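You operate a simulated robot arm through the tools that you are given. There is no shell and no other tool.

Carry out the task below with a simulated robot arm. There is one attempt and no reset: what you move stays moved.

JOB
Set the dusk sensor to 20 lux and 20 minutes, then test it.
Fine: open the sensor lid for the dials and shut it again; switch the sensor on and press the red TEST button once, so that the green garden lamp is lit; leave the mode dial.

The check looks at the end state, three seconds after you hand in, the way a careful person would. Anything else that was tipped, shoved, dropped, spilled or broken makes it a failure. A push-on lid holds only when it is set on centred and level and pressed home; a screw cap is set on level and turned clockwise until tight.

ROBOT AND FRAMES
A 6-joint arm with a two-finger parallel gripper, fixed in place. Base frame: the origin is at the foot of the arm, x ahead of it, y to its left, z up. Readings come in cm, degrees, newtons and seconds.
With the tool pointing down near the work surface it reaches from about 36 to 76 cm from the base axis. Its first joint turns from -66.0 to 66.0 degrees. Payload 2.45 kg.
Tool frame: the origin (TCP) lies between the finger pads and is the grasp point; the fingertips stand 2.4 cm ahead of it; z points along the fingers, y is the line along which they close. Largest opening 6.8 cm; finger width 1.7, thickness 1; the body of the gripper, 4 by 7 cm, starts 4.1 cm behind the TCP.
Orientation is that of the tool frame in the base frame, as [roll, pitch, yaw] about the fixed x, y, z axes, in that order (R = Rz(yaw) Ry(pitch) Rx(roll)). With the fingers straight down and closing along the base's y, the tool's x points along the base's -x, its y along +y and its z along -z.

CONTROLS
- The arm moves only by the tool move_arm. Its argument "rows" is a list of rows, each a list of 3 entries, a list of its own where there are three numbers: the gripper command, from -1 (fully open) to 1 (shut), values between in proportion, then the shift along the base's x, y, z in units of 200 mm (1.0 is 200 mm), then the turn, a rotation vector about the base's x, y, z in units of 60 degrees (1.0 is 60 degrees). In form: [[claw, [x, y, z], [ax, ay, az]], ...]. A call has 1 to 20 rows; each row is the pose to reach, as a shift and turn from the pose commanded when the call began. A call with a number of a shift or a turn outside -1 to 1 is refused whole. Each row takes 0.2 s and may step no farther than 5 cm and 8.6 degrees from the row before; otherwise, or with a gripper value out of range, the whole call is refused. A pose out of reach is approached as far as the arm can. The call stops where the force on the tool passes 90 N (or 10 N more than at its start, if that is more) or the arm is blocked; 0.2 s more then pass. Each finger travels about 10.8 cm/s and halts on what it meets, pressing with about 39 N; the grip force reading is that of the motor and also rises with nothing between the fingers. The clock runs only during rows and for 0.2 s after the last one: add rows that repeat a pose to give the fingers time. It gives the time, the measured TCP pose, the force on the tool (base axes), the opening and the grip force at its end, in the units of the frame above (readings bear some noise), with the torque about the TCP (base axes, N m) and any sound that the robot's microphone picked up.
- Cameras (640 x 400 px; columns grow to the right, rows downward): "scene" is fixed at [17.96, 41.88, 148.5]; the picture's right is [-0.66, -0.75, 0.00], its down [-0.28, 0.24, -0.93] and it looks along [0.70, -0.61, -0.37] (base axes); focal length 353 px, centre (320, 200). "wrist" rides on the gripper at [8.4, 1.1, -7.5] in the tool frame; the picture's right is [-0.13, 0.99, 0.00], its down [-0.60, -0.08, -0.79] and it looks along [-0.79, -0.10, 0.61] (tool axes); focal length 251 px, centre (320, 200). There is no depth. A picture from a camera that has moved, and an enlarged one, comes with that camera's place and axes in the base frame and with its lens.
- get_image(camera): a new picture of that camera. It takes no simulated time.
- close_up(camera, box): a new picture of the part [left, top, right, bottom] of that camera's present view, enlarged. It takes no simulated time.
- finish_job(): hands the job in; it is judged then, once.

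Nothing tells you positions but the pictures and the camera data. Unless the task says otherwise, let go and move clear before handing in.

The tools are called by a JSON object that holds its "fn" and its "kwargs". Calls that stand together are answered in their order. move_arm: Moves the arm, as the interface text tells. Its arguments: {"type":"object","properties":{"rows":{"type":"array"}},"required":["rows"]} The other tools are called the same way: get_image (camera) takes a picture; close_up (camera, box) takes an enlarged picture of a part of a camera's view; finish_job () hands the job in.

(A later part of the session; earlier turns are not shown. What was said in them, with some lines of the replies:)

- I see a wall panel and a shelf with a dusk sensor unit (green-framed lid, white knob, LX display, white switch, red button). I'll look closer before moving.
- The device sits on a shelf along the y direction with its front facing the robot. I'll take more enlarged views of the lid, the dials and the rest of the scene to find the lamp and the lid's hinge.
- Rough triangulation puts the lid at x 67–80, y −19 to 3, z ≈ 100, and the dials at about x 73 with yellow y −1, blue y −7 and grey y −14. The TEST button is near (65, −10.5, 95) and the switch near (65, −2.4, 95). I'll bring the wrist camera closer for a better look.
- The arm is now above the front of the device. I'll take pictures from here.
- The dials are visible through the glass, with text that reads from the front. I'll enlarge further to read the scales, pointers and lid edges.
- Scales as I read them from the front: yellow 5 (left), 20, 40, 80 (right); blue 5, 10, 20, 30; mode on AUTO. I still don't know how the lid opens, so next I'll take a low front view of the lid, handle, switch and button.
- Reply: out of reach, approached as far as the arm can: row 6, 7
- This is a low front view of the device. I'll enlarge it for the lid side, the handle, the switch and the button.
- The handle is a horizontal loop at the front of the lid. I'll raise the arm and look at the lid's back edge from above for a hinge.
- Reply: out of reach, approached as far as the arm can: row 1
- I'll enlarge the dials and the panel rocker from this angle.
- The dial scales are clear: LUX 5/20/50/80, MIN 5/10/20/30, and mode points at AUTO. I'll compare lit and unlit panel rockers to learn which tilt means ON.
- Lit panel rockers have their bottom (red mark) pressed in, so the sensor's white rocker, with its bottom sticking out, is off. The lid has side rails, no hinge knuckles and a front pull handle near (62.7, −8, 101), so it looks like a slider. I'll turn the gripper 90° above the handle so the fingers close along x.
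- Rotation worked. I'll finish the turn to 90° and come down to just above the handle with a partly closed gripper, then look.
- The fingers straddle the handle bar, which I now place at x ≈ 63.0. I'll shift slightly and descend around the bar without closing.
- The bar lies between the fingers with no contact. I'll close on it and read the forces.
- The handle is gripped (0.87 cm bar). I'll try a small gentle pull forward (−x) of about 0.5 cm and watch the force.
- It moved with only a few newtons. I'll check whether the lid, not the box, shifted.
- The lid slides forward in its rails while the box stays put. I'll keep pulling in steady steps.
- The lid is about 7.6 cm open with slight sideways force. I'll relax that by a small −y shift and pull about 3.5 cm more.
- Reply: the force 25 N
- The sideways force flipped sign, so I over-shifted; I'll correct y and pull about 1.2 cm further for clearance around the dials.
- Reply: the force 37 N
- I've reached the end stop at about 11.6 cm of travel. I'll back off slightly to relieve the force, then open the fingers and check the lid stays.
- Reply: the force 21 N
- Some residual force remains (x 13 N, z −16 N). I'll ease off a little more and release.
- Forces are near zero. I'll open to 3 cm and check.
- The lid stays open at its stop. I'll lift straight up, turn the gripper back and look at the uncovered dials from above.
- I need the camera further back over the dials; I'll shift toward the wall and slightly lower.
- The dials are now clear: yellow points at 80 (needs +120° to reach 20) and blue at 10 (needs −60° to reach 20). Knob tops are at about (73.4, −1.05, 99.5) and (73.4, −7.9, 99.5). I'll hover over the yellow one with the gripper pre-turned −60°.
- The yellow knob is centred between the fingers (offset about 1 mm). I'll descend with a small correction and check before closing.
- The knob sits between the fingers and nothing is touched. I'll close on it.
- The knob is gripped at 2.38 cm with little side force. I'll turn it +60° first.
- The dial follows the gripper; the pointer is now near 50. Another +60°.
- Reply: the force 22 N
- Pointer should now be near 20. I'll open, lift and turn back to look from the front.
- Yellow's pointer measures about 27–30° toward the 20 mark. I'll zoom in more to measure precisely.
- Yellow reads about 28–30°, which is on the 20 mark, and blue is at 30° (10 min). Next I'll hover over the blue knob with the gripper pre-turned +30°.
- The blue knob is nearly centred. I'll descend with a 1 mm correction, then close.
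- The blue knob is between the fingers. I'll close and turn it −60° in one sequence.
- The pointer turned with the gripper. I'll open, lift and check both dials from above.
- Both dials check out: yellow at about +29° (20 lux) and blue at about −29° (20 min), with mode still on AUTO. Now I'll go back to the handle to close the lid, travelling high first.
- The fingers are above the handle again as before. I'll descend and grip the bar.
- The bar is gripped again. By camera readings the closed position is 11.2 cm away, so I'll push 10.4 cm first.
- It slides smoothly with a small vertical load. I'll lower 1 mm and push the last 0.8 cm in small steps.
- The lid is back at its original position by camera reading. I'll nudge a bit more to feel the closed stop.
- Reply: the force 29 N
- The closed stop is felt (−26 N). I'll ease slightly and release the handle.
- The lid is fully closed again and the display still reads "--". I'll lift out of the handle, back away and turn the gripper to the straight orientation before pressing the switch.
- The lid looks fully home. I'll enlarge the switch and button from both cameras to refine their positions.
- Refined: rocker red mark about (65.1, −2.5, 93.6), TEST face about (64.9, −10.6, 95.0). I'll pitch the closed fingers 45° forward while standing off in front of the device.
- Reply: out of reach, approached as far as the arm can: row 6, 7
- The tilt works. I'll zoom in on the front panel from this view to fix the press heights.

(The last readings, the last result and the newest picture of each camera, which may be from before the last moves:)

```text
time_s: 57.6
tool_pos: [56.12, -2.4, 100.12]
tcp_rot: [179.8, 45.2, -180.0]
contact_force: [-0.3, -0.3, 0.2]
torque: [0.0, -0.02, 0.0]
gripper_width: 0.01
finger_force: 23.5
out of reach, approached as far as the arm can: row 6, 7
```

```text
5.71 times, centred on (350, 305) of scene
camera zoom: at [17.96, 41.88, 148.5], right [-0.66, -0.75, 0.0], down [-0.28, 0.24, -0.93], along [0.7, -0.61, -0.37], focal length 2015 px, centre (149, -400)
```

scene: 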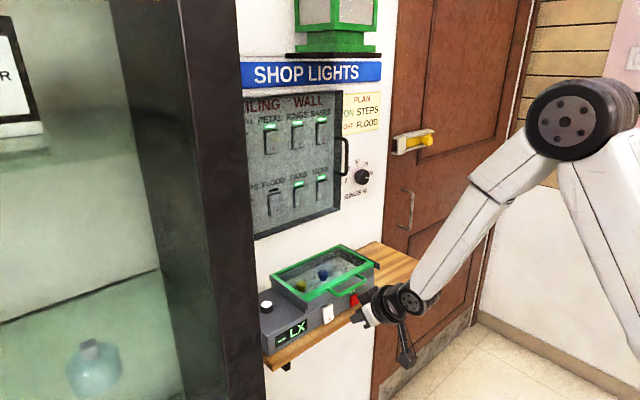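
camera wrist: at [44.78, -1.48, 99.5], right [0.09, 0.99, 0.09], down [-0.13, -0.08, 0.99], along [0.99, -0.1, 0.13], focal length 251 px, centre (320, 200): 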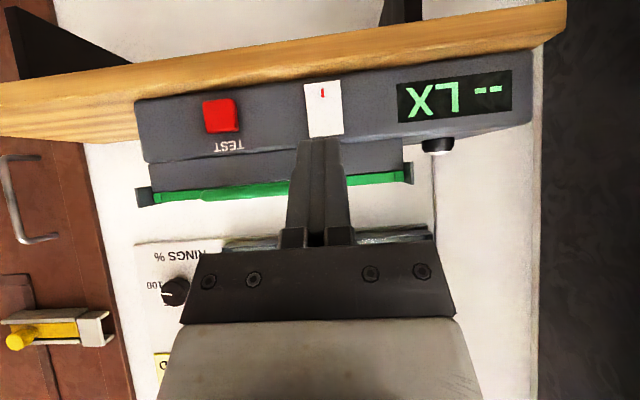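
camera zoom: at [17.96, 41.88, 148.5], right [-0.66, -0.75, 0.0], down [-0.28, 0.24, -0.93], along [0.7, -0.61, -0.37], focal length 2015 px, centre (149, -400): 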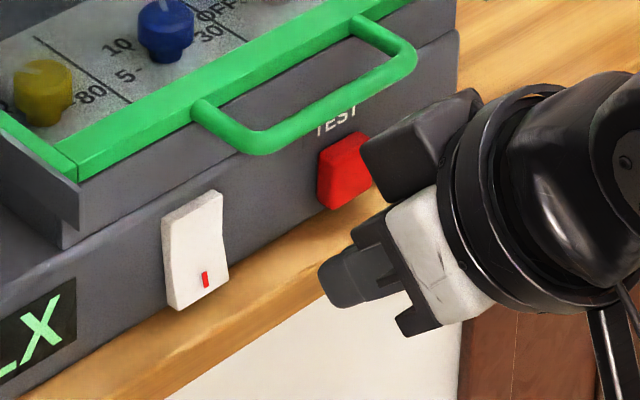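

From two wrist views: rocker face spans z 93.1–97.0 at x ≈ 65, centre y −2.6; TEST is at (65.0, −11.0, 94.5); shelf top is z ≈ 92.2. I'll move to a standoff in front of the rocker's lower half.

{"fn": "move_arm", "kwargs": {"rows": [[1, [0.0, -0.004, -0.1], [0, 0, 0]], [1, [0.05, -0.004, -0.2], [0, 0, 0]], [1, [0.12, -0.004, -0.246], [0, 0, 0]], [1, [0.2, -0.004, -0.246], [0, 0, 0]], [1, [0.2, -0.004, -0.246], [0, 0, 0]]]}}

{"fn": "get_image", "kwargs": {"camera": "wrist"}}

{"fn": "close_up", "kwargs": {"camera": "scene", "box": [290, 250, 430, 350]}}

```text
time_s: 58.8
tool_pos: [60.17, -2.47, 95.14]
tcp_rot: [179.8, 44.9, -179.9]
contact_force: [0.0, -0.1, -0.1]
torque: [0.01, -0.02, 0.03]
gripper_width: 0.0
finger_force: 23.5
```

```text
taken
camera wrist: at [48.84, -1.53, 94.61], right [0.09, 0.99, 0.09], down [-0.13, -0.08, 0.99], along [0.99, -0.1, 0.13], focal length 251 px, centre (320, 200)
```

wrist: 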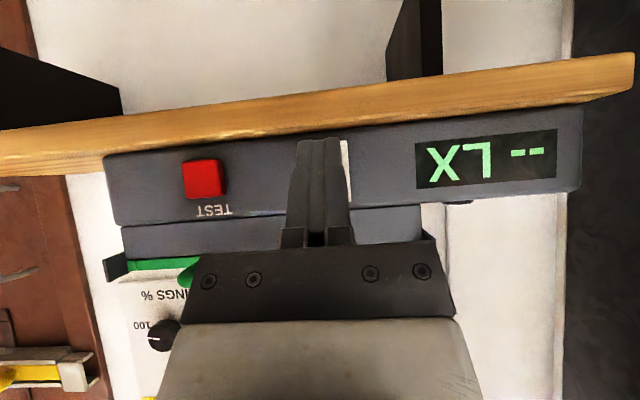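

```text
4.00 times, centred on (360, 300) of scene
camera zoom: at [17.96, 41.88, 148.5], right [-0.66, -0.75, 0.0], down [-0.28, 0.24, -0.93], along [0.7, -0.61, -0.37], focal length 1411 px, centre (160, -200)
```

zoom: 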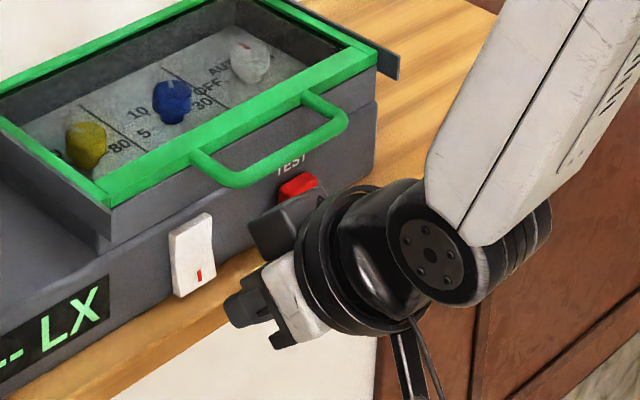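

The fingertip is lined up with the lower part of the rocker. I'll advance close, then press in small steps while reading the force.

{"fn": "move_arm", "kwargs": {"rows": [[1, [0.05, 0, 0], [0, 0, 0]], [1, [0.09, 0, 0], [0, 0, 0]], [1, [0.1, 0, 0], [0, 0, 0]], [1, [0.105, 0, 0], [0, 0, 0]]]}}

{"fn": "close_up", "kwargs": {"camera": "scene", "box": [290, 260, 390, 330]}}

{"fn": "get_image", "kwargs": {"camera": "wrist"}}

```text
time_s: 59.8
tool_pos: [62.16, -2.66, 95.24]
tcp_rot: [179.8, 45.0, 180.0]
contact_force: [-1.1, 0.0, 0.2]
torque: [0.02, 0.01, 0.01]
gripper_width: 0.01
finger_force: 23.3
```

```text
5.71 times, centred on (340, 295) of scene
camera zoom: at [17.96, 41.88, 148.5], right [-0.66, -0.75, 0.0], down [-0.28, 0.24, -0.93], along [0.7, -0.61, -0.37], focal length 2015 px, centre (206, -343)
```

zoom: 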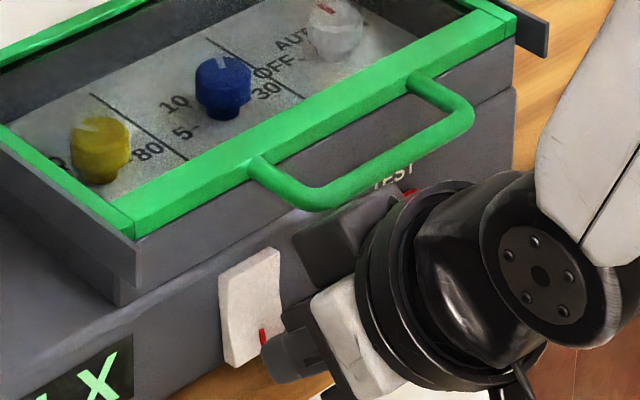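

```text
taken
camera wrist: at [50.89, -1.56, 94.57], right [0.09, 0.99, 0.09], down [-0.13, -0.08, 0.99], along [0.99, -0.1, 0.13], focal length 251 px, centre (320, 200)
```

wrist: 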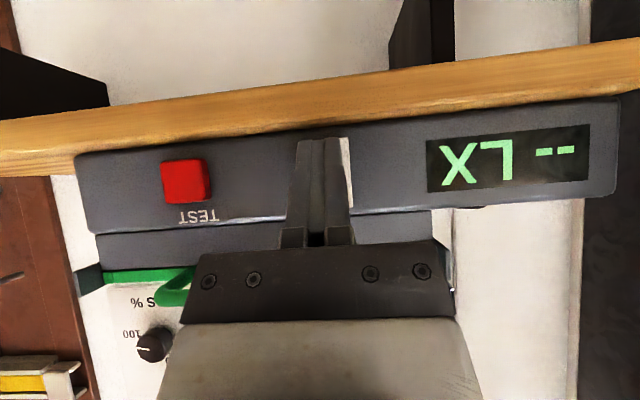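

The gripper's upper block is within a few millimetres of the handle at this tilt, so I won't press yet. I'll back off 4 cm and pitch the tool further to 70° for clearance.

{"fn": "move_arm", "kwargs": {"rows": [[1, [-0.1, 0, 0], [0, 0, 0]], [1, [-0.2, 0, 0], [0, 0, 0]], [1, [-0.2, 0, 0], [0, -0.1, 0]], [1, [-0.2, 0, 0], [0, -0.2, 0]], [1, [-0.2, 0, 0], [0, -0.3, 0]], [1, [-0.2, 0, 0], [0, -0.417, 0]], [1, [-0.2, 0, 0], [0, -0.417, 0]]]}}

{"fn": "get_image", "kwargs": {"camera": "wrist"}}

{"fn": "close_up", "kwargs": {"camera": "scene", "box": [290, 240, 450, 360]}}

```text
time_s: 61.4
tool_pos: [58.09, -2.6, 95.12]
tcp_rot: [179.8, 70.1, 180.0]
contact_force: [0.3, -0.2, -0.4]
torque: [0.0, -0.03, 0.03]
gripper_width: 0.0
finger_force: 23.5
```

```text
taken
camera wrist: at [48.25, -1.59, 89.91], right [0.04, 0.99, 0.12], down [-0.54, -0.08, 0.84], along [0.84, -0.1, 0.53], focal length 251 px, centre (320, 200)
```

wrist: 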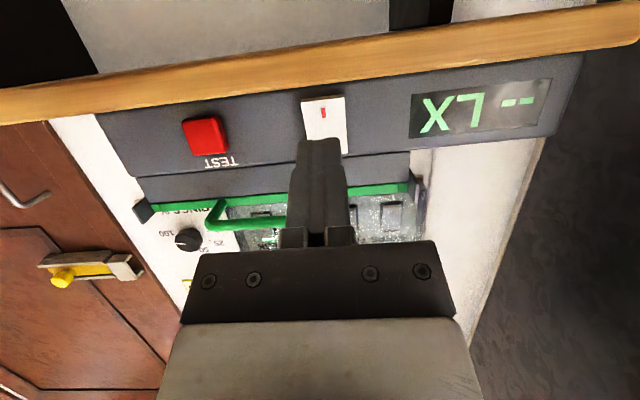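

```text
3.33 times, centred on (370, 300) of scene
camera zoom: at [17.96, 41.88, 148.5], right [-0.66, -0.75, 0.0], down [-0.28, 0.24, -0.93], along [0.7, -0.61, -0.37], focal length 1176 px, centre (153, -133)
```

zoom: 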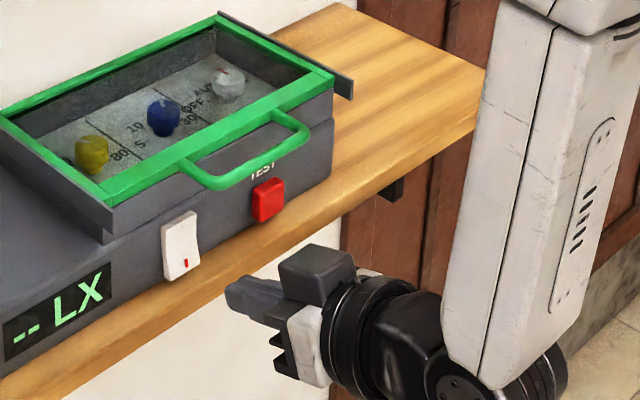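

The tool reached 70° with good clearance from the handle. I'll lower slightly and advance to just short of the rocker's red mark.

{"fn": "move_arm", "kwargs": {"rows": [[1, [0.0, 0, -0.0425], [0, 0, 0]], [1, [0.08, 0, -0.0425], [0, 0, 0]], [1, [0.16, 0, -0.0425], [0, 0, 0]], [1, [0.19, 0, -0.0425], [0, 0, 0]], [1, [0.2, 0, -0.0425], [0, 0, 0]]]}}

{"fn": "get_image", "kwargs": {"camera": "wrist"}}

{"fn": "close_up", "kwargs": {"camera": "scene", "box": [290, 260, 390, 330]}}

```text
time_s: 62.6
tool_pos: [62.06, -2.68, 94.39]
tcp_rot: [179.9, 70.0, 179.9]
contact_force: [-0.2, -0.6, -0.3]
torque: [-0.02, 0.01, -0.03]
gripper_width: 0.0
finger_force: 23.3
```

```text
taken
camera wrist: at [52.23, -1.55, 89.05], right [0.04, 0.99, 0.12], down [-0.54, -0.08, 0.84], along [0.84, -0.1, 0.53], focal length 251 px, centre (320, 200)
```

wrist: 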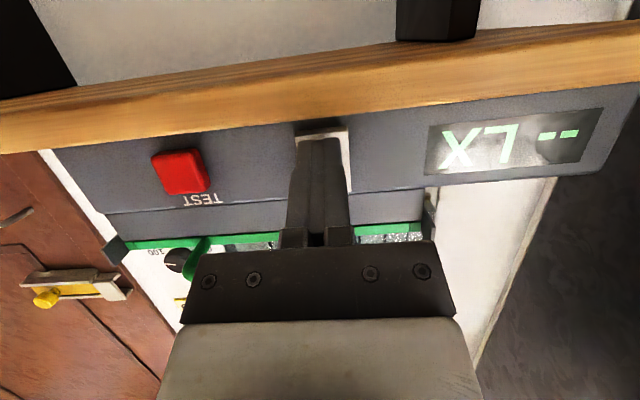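

```text
5.71 times, centred on (340, 295) of scene
camera zoom: at [17.96, 41.88, 148.5], right [-0.66, -0.75, 0.0], down [-0.28, 0.24, -0.93], along [0.7, -0.61, -0.37], focal length 2015 px, centre (206, -343)
```

zoom: 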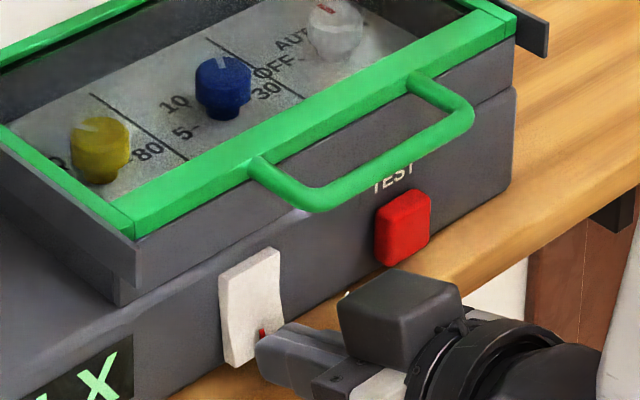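

The fingertip is just in front of the red mark with no contact yet. I'll press in with 1–2 mm steps.

{"fn": "move_arm", "kwargs": {"rows": [[1, [0.01, 0, 0], [0, 0, 0]], [1, [0.02, 0, 0], [0, 0, 0]], [1, [0.03, 0, 0], [0, 0, 0]], [1, [0.035, 0, 0], [0, 0, 0]]]}}

{"fn": "close_up", "kwargs": {"camera": "scene", "box": [270, 260, 370, 350]}}

```text
time_s: 63.6
tool_pos: [62.63, -2.57, 94.16]
tcp_rot: [179.7, 69.9, 179.8]
contact_force: [-19.0, 1.2, 5.2]
torque: [-0.02, -0.13, -0.01]
gripper_width: 0.02
finger_force: 23.2
```

```text
4.44 times, centred on (320, 305) of scene
camera zoom: at [17.89, 41.88, 148.51], right [-0.66, -0.75, 0.0], down [-0.28, 0.24, -0.93], along [0.7, -0.61, -0.37], focal length 1567 px, centre (320, -267)
```

zoom: 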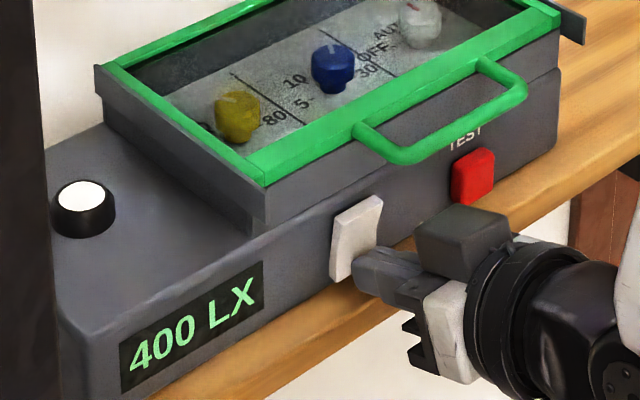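

The display now reads 400 LX, so the sensor is on. I'll back off and check that it stays on.

{"fn": "move_arm", "kwargs": {"rows": [[1, [-0.02, 0, 0], [0, 0, 0]], [1, [-0.1, 0, 0], [0, 0, 0]], [1, [-0.2, 0, 0.01], [0, 0, 0]], [1, [-0.2, 0, 0.01], [0, 0, 0]]]}}

{"fn": "close_up", "kwargs": {"camera": "scene", "box": [260, 240, 400, 360]}}

{"fn": "get_image", "kwargs": {"camera": "scene"}}

{"fn": "get_image", "kwargs": {"camera": "wrist"}}

```text
time_s: 64.6
tool_pos: [58.81, -2.66, 94.53]
tcp_rot: [179.8, 70.1, 179.9]
contact_force: [-0.4, 0.5, 0.1]
torque: [0.01, -0.03, -0.04]
gripper_width: 0.0
finger_force: 23.7
```

```text
3.33 times, centred on (330, 300) of scene
camera zoom: at [17.96, 41.88, 148.5], right [-0.66, -0.75, 0.0], down [-0.28, 0.24, -0.93], along [0.7, -0.61, -0.37], focal length 1176 px, centre (287, -133)
```

zoom: 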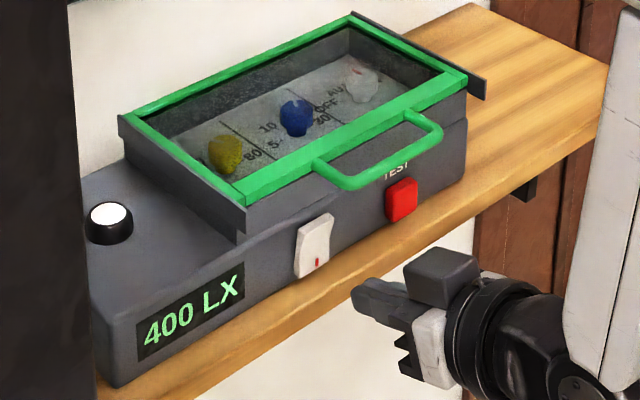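

```text
taken
```

scene: 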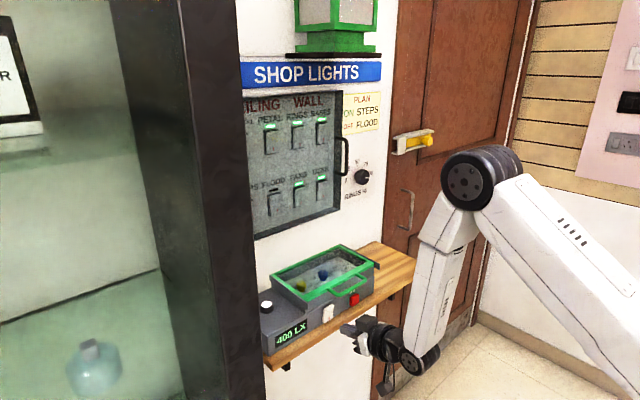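

```text
taken
camera wrist: at [48.9, -1.61, 89.27], right [0.04, 0.99, 0.12], down [-0.54, -0.08, 0.84], along [0.84, -0.1, 0.53], focal length 251 px, centre (320, 200)
```

wrist: 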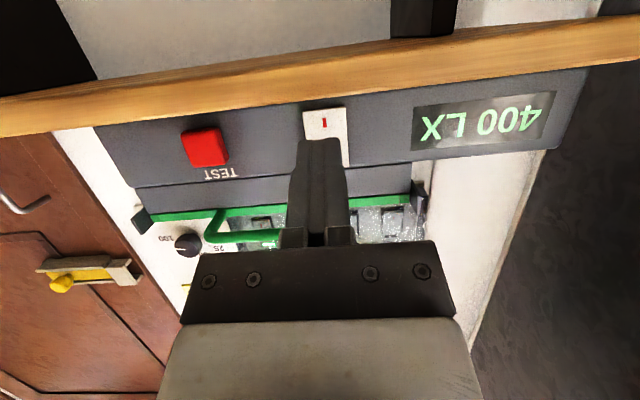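

The switch latched on, with 400 LX showing and the lamp still off. I'll move sideways in front of the TEST button at about (65.0, −11.0, 94.5) and approach.

{"fn": "move_arm", "kwargs": {"rows": [[1, [0, -0.12, 0.015], [0, 0, 0]], [1, [0, -0.24, 0.017], [0, 0, 0]], [1, [0, -0.36, 0.017], [0, 0, 0]], [1, [0, -0.4165, 0.017], [0, 0, 0]], [1, [0.07, -0.4165, 0.017], [0, 0, 0]], [1, [0.12, -0.4165, 0.017], [0, 0, 0]], [1, [0.12, -0.4165, 0.017], [0, 0, 0]]]}}

{"fn": "get_image", "kwargs": {"camera": "wrist"}}

{"fn": "close_up", "kwargs": {"camera": "scene", "box": [310, 240, 430, 330]}}

```text
time_s: 66.2
tool_pos: [61.13, -10.82, 94.67]
tcp_rot: [179.9, 70.0, 179.9]
contact_force: [0.5, -0.1, -0.1]
torque: [0.02, -0.01, 0.0]
gripper_width: 0.01
finger_force: 23.7
```

```text
taken
camera wrist: at [51.35, -9.88, 89.54], right [0.04, 0.99, 0.12], down [-0.54, -0.08, 0.84], along [0.84, -0.1, 0.53], focal length 251 px, centre (320, 200)
```

wrist: 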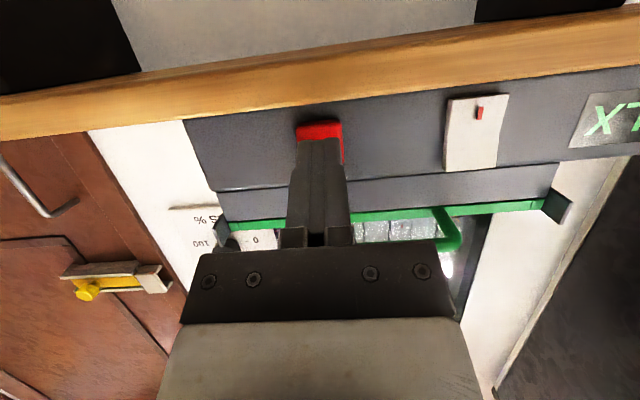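

```text
4.44 times, centred on (370, 285) of scene
camera zoom: at [17.96, 41.88, 148.5], right [-0.66, -0.75, 0.0], down [-0.28, 0.24, -0.93], along [0.7, -0.61, -0.37], focal length 1567 px, centre (98, -178)
```

zoom: 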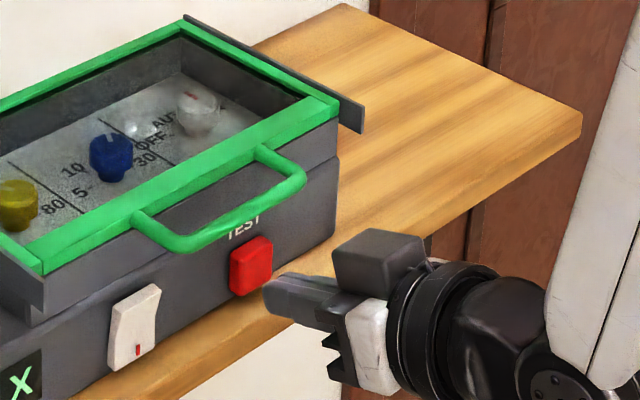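

The finger is centred on the TEST button. I'll press it in one steady motion and check the reaction.

{"fn": "move_arm", "kwargs": {"rows": [[1, [0.03, 0, 0], [0, 0, 0]], [1, [0.055, 0, 0], [0, 0, 0]], [1, [0.065, 0, 0], [0, 0, 0]], [1, [0.075, 0, 0], [0, 0, 0]], [1, [0.085, 0, 0], [0, 0, 0]]]}}

{"fn": "get_image", "kwargs": {"camera": "scene"}}

{"fn": "close_up", "kwargs": {"camera": "scene", "box": [260, 240, 420, 360]}}

```text
time_s: 67.4
tool_pos: [62.91, -10.96, 94.79]
tcp_rot: [179.8, 70.1, 179.9]
contact_force: [-7.2, 1.5, 2.4]
torque: [-0.06, -0.02, 0.04]
gripper_width: 0.01
finger_force: 23.7
heard: click
```

```text
taken
```

scene: 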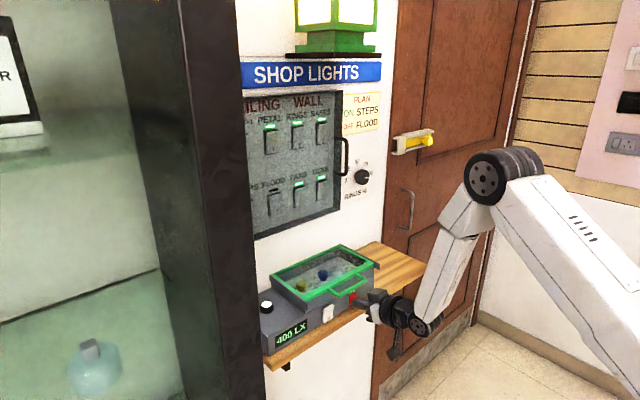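

```text
3.33 times, centred on (340, 300) of scene
camera zoom: at [17.93, 41.88, 148.51], right [-0.66, -0.75, 0.0], down [-0.28, 0.24, -0.93], along [0.7, -0.61, -0.37], focal length 1176 px, centre (253, -133)
```

zoom: 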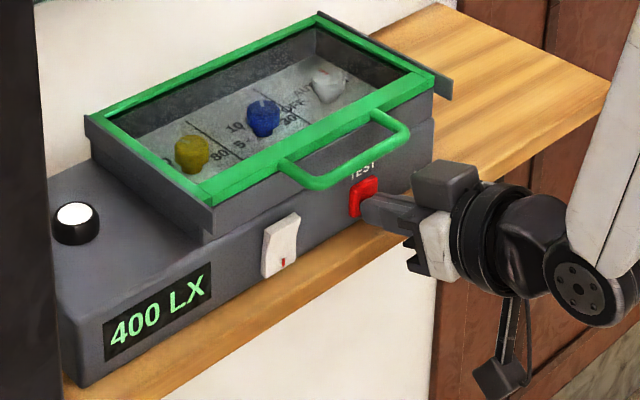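

A click was heard and the green lantern at the top is now lit. I'll retreat straight back from the button.

{"fn": "move_arm", "kwargs": {"rows": [[1, [-0.1, 0, 0], [0, 0, 0]], [1, [-0.2, 0, 0], [0, 0, 0]], [1, [-0.3, 0, 0.02], [0, 0, 0]], [1, [-0.38, 0, 0.06], [0, 0.1, 0]], [1, [-0.4, 0, 0.15], [0, 0.2, 0]], [1, [-0.4, 0, 0.3], [0, 0.3, 0]], [1, [-0.4, 0, 0.45], [0, 0.4, 0]], [1, [-0.4, 0, 0.6], [0, 0.5, 0]], [1, [-0.4, 0, 0.6], [0, 0.5, 0]]]}}

{"fn": "get_image", "kwargs": {"camera": "scene"}}

{"fn": "close_up", "kwargs": {"camera": "scene", "box": [250, 230, 410, 360]}}

{"fn": "close_up", "kwargs": {"camera": "scene", "box": [240, 0, 400, 100]}}

{"fn": "get_image", "kwargs": {"camera": "wrist"}}

```text
time_s: 69.4
tool_pos: [54.84, -11.0, 106.83]
tcp_rot: [-179.9, 40.0, -180.0]
contact_force: [0.3, -1.0, 0.2]
torque: [0.0, 0.0, 0.04]
gripper_width: 0.0
finger_force: 23.3
```

```text
taken
```

scene: 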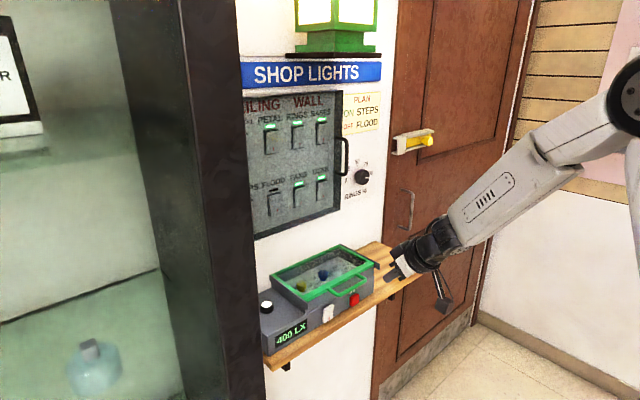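

```text
3.08 times, centred on (330, 295) of scene
camera zoom: at [17.96, 41.88, 148.5], right [-0.66, -0.75, 0.0], down [-0.28, 0.24, -0.93], along [0.7, -0.61, -0.37], focal length 1085 px, centre (289, -92)
```

zoom: 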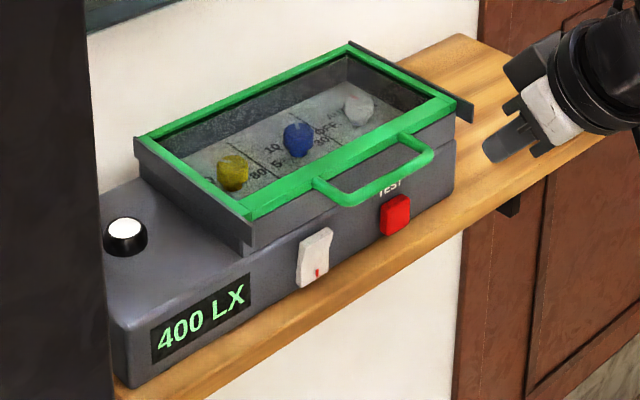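

```text
4.00 times, centred on (320, 50) of scene
camera zoom: at [17.96, 41.88, 148.5], right [-0.66, -0.75, 0.0], down [-0.28, 0.24, -0.93], along [0.7, -0.61, -0.37], focal length 1411 px, centre (320, 800)
```

zoom: 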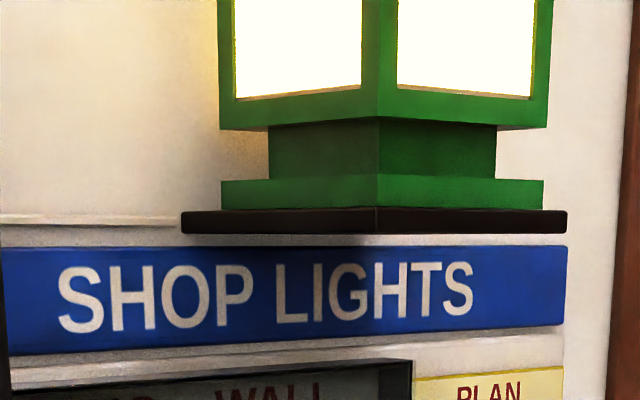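

```text
taken
camera wrist: at [43.66, -9.93, 107.31], right [0.1, 0.99, 0.08], down [-0.05, -0.08, 1.0], along [0.99, -0.1, 0.04], focal length 251 px, centre (320, 200)
```

wrist: 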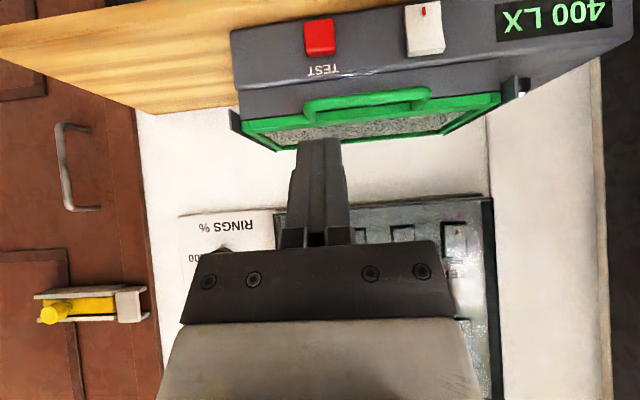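

The lamp is lit, the display is on and the lid is shut. I'll move up clear and take a last look from above to confirm the dials and lid.

{"fn": "move_arm", "kwargs": {"rows": [[1, [0.0, 0.0, 0.12], [0, 0.12, 0]], [1, [0.0, 0.02, 0.25], [0, 0.24, 0]], [1, [0.05, 0.06, 0.4], [0, 0.36, 0]], [1, [0.15, 0.1, 0.5], [0, 0.48, 0]], [1, [0.28, 0.14, 0.55], [0, 0.6, 0]], [1, [0.38, 0.16, 0.55], [0, 0.667, 0]], [1, [0.38, 0.16, 0.55], [0, 0.667, 0]]]}}

{"fn": "get_image", "kwargs": {"camera": "wrist"}}

{"fn": "close_up", "kwargs": {"camera": "wrist", "box": [180, 60, 460, 190]}}

{"fn": "get_image", "kwargs": {"camera": "scene"}}

```text
time_s: 71.0
tool_pos: [60.36, -7.53, 114.42]
tcp_rot: [166.5, 5.7, 179.3]
contact_force: [0.5, 0.0, 0.1]
torque: [-0.01, 0.0, 0.02]
gripper_width: 0.0
finger_force: 23.7
out of reach, approached as far as the arm can: row 1, 3, 4, 5, 6, 7
```

```text
taken
camera wrist: at [51.32, -8.17, 121.22], right [0.12, 0.96, 0.24], down [0.52, -0.27, 0.81], along [0.84, 0.03, -0.53], focal length 251 px, centre (320, 200)
```

wrist: 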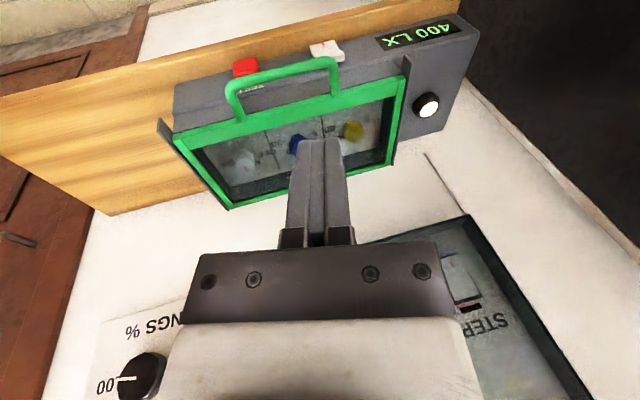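

```text
2.29 times, centred on (320, 125) of wrist
camera zoom: at [51.32, -8.17, 121.22], right [0.12, 0.96, 0.24], down [0.52, -0.27, 0.81], along [0.84, 0.03, -0.53], focal length 575 px, centre (320, 371)
```

zoom: 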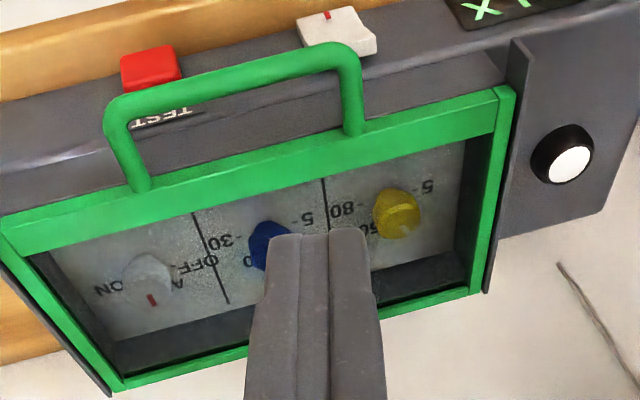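

```text
taken
```

scene: 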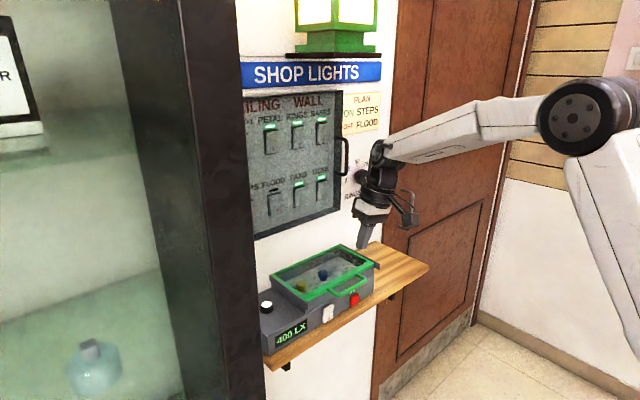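

The lid is shut and everything reads correctly; the wrist is still settling its orientation. I'll let it settle, then back the arm away and take a last look.

{"fn": "move_arm", "kwargs": {"rows": [[1, [0, 0, 0.05], [0, 0, 0]], [1, [-0.05, 0, 0.1], [0, 0, 0]], [1, [-0.1, 0, 0.15], [0, 0, 0]], [1, [-0.1, 0, 0.15], [0, 0, 0]], [1, [-0.1, 0, 0.15], [0, 0, 0]]]}}

{"fn": "get_image", "kwargs": {"camera": "wrist"}}

{"fn": "close_up", "kwargs": {"camera": "wrist", "box": [200, 60, 420, 190]}}

{"fn": "close_up", "kwargs": {"camera": "scene", "box": [255, 230, 415, 360]}}

```text
time_s: 72.2
tool_pos: [58.34, -7.58, 117.61]
tcp_rot: [166.2, 5.9, 179.3]
contact_force: [0.6, 0.1, 0.3]
torque: [0.01, -0.03, 0.0]
gripper_width: 0.0
finger_force: 24.0
```

```text
taken
camera wrist: at [49.19, -8.29, 124.28], right [0.12, 0.96, 0.25], down [0.52, -0.27, 0.81], along [0.85, 0.04, -0.53], focal length 251 px, centre (320, 200)
```

wrist: 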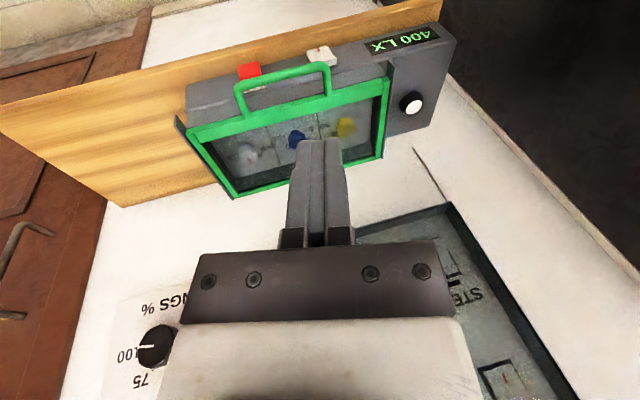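

```text
2.91 times, centred on (310, 125) of wrist
camera zoom: at [49.19, -8.29, 124.28], right [0.12, 0.96, 0.25], down [0.52, -0.27, 0.81], along [0.85, 0.04, -0.53], focal length 731 px, centre (349, 418)
```

zoom: 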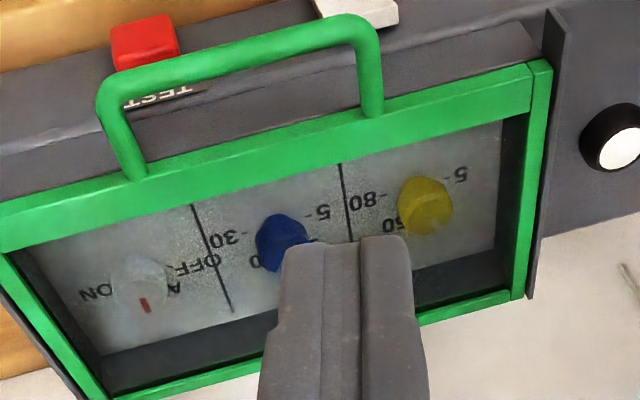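

```text
3.08 times, centred on (335, 295) of scene
camera zoom: at [17.96, 41.88, 148.5], right [-0.66, -0.75, 0.0], down [-0.28, 0.24, -0.93], along [0.7, -0.61, -0.37], focal length 1085 px, centre (274, -92)
```

zoom: 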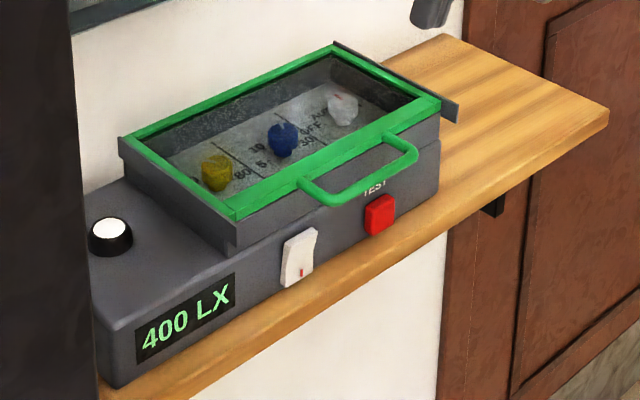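

The lid is fully home, the dials are at 20 lux and 20 minutes, mode is still on AUTO, the switch is on and the green lantern is lit. The arm is clear and the wall panel is untouched, so I'm handing in.

{"fn": "finish_job", "kwargs": {}}

```text
The job is handed in.
```

The dusk sensor is set to 20 lux and 20 minutes, and the test worked: the green garden lamp is lit. I've handed the job in; no verdict has come back yet.

- **Dials:** I slid the lid open and turned the yellow dial from 80 to 20 lux and the blue dial from 10 to 20 minutes. Both pointers measured within about 1° of their marks. The mode dial is still on AUTO.
- **Lid:** I slid it shut until it met its closed stop.
- **Switch:** The sensor is on and its display reads 400 LX.
- **TEST button:** I pressed it once. It clicked and the lamp came on.

I touched nothing else, including the shop lights panel. The arm is clear of the device.
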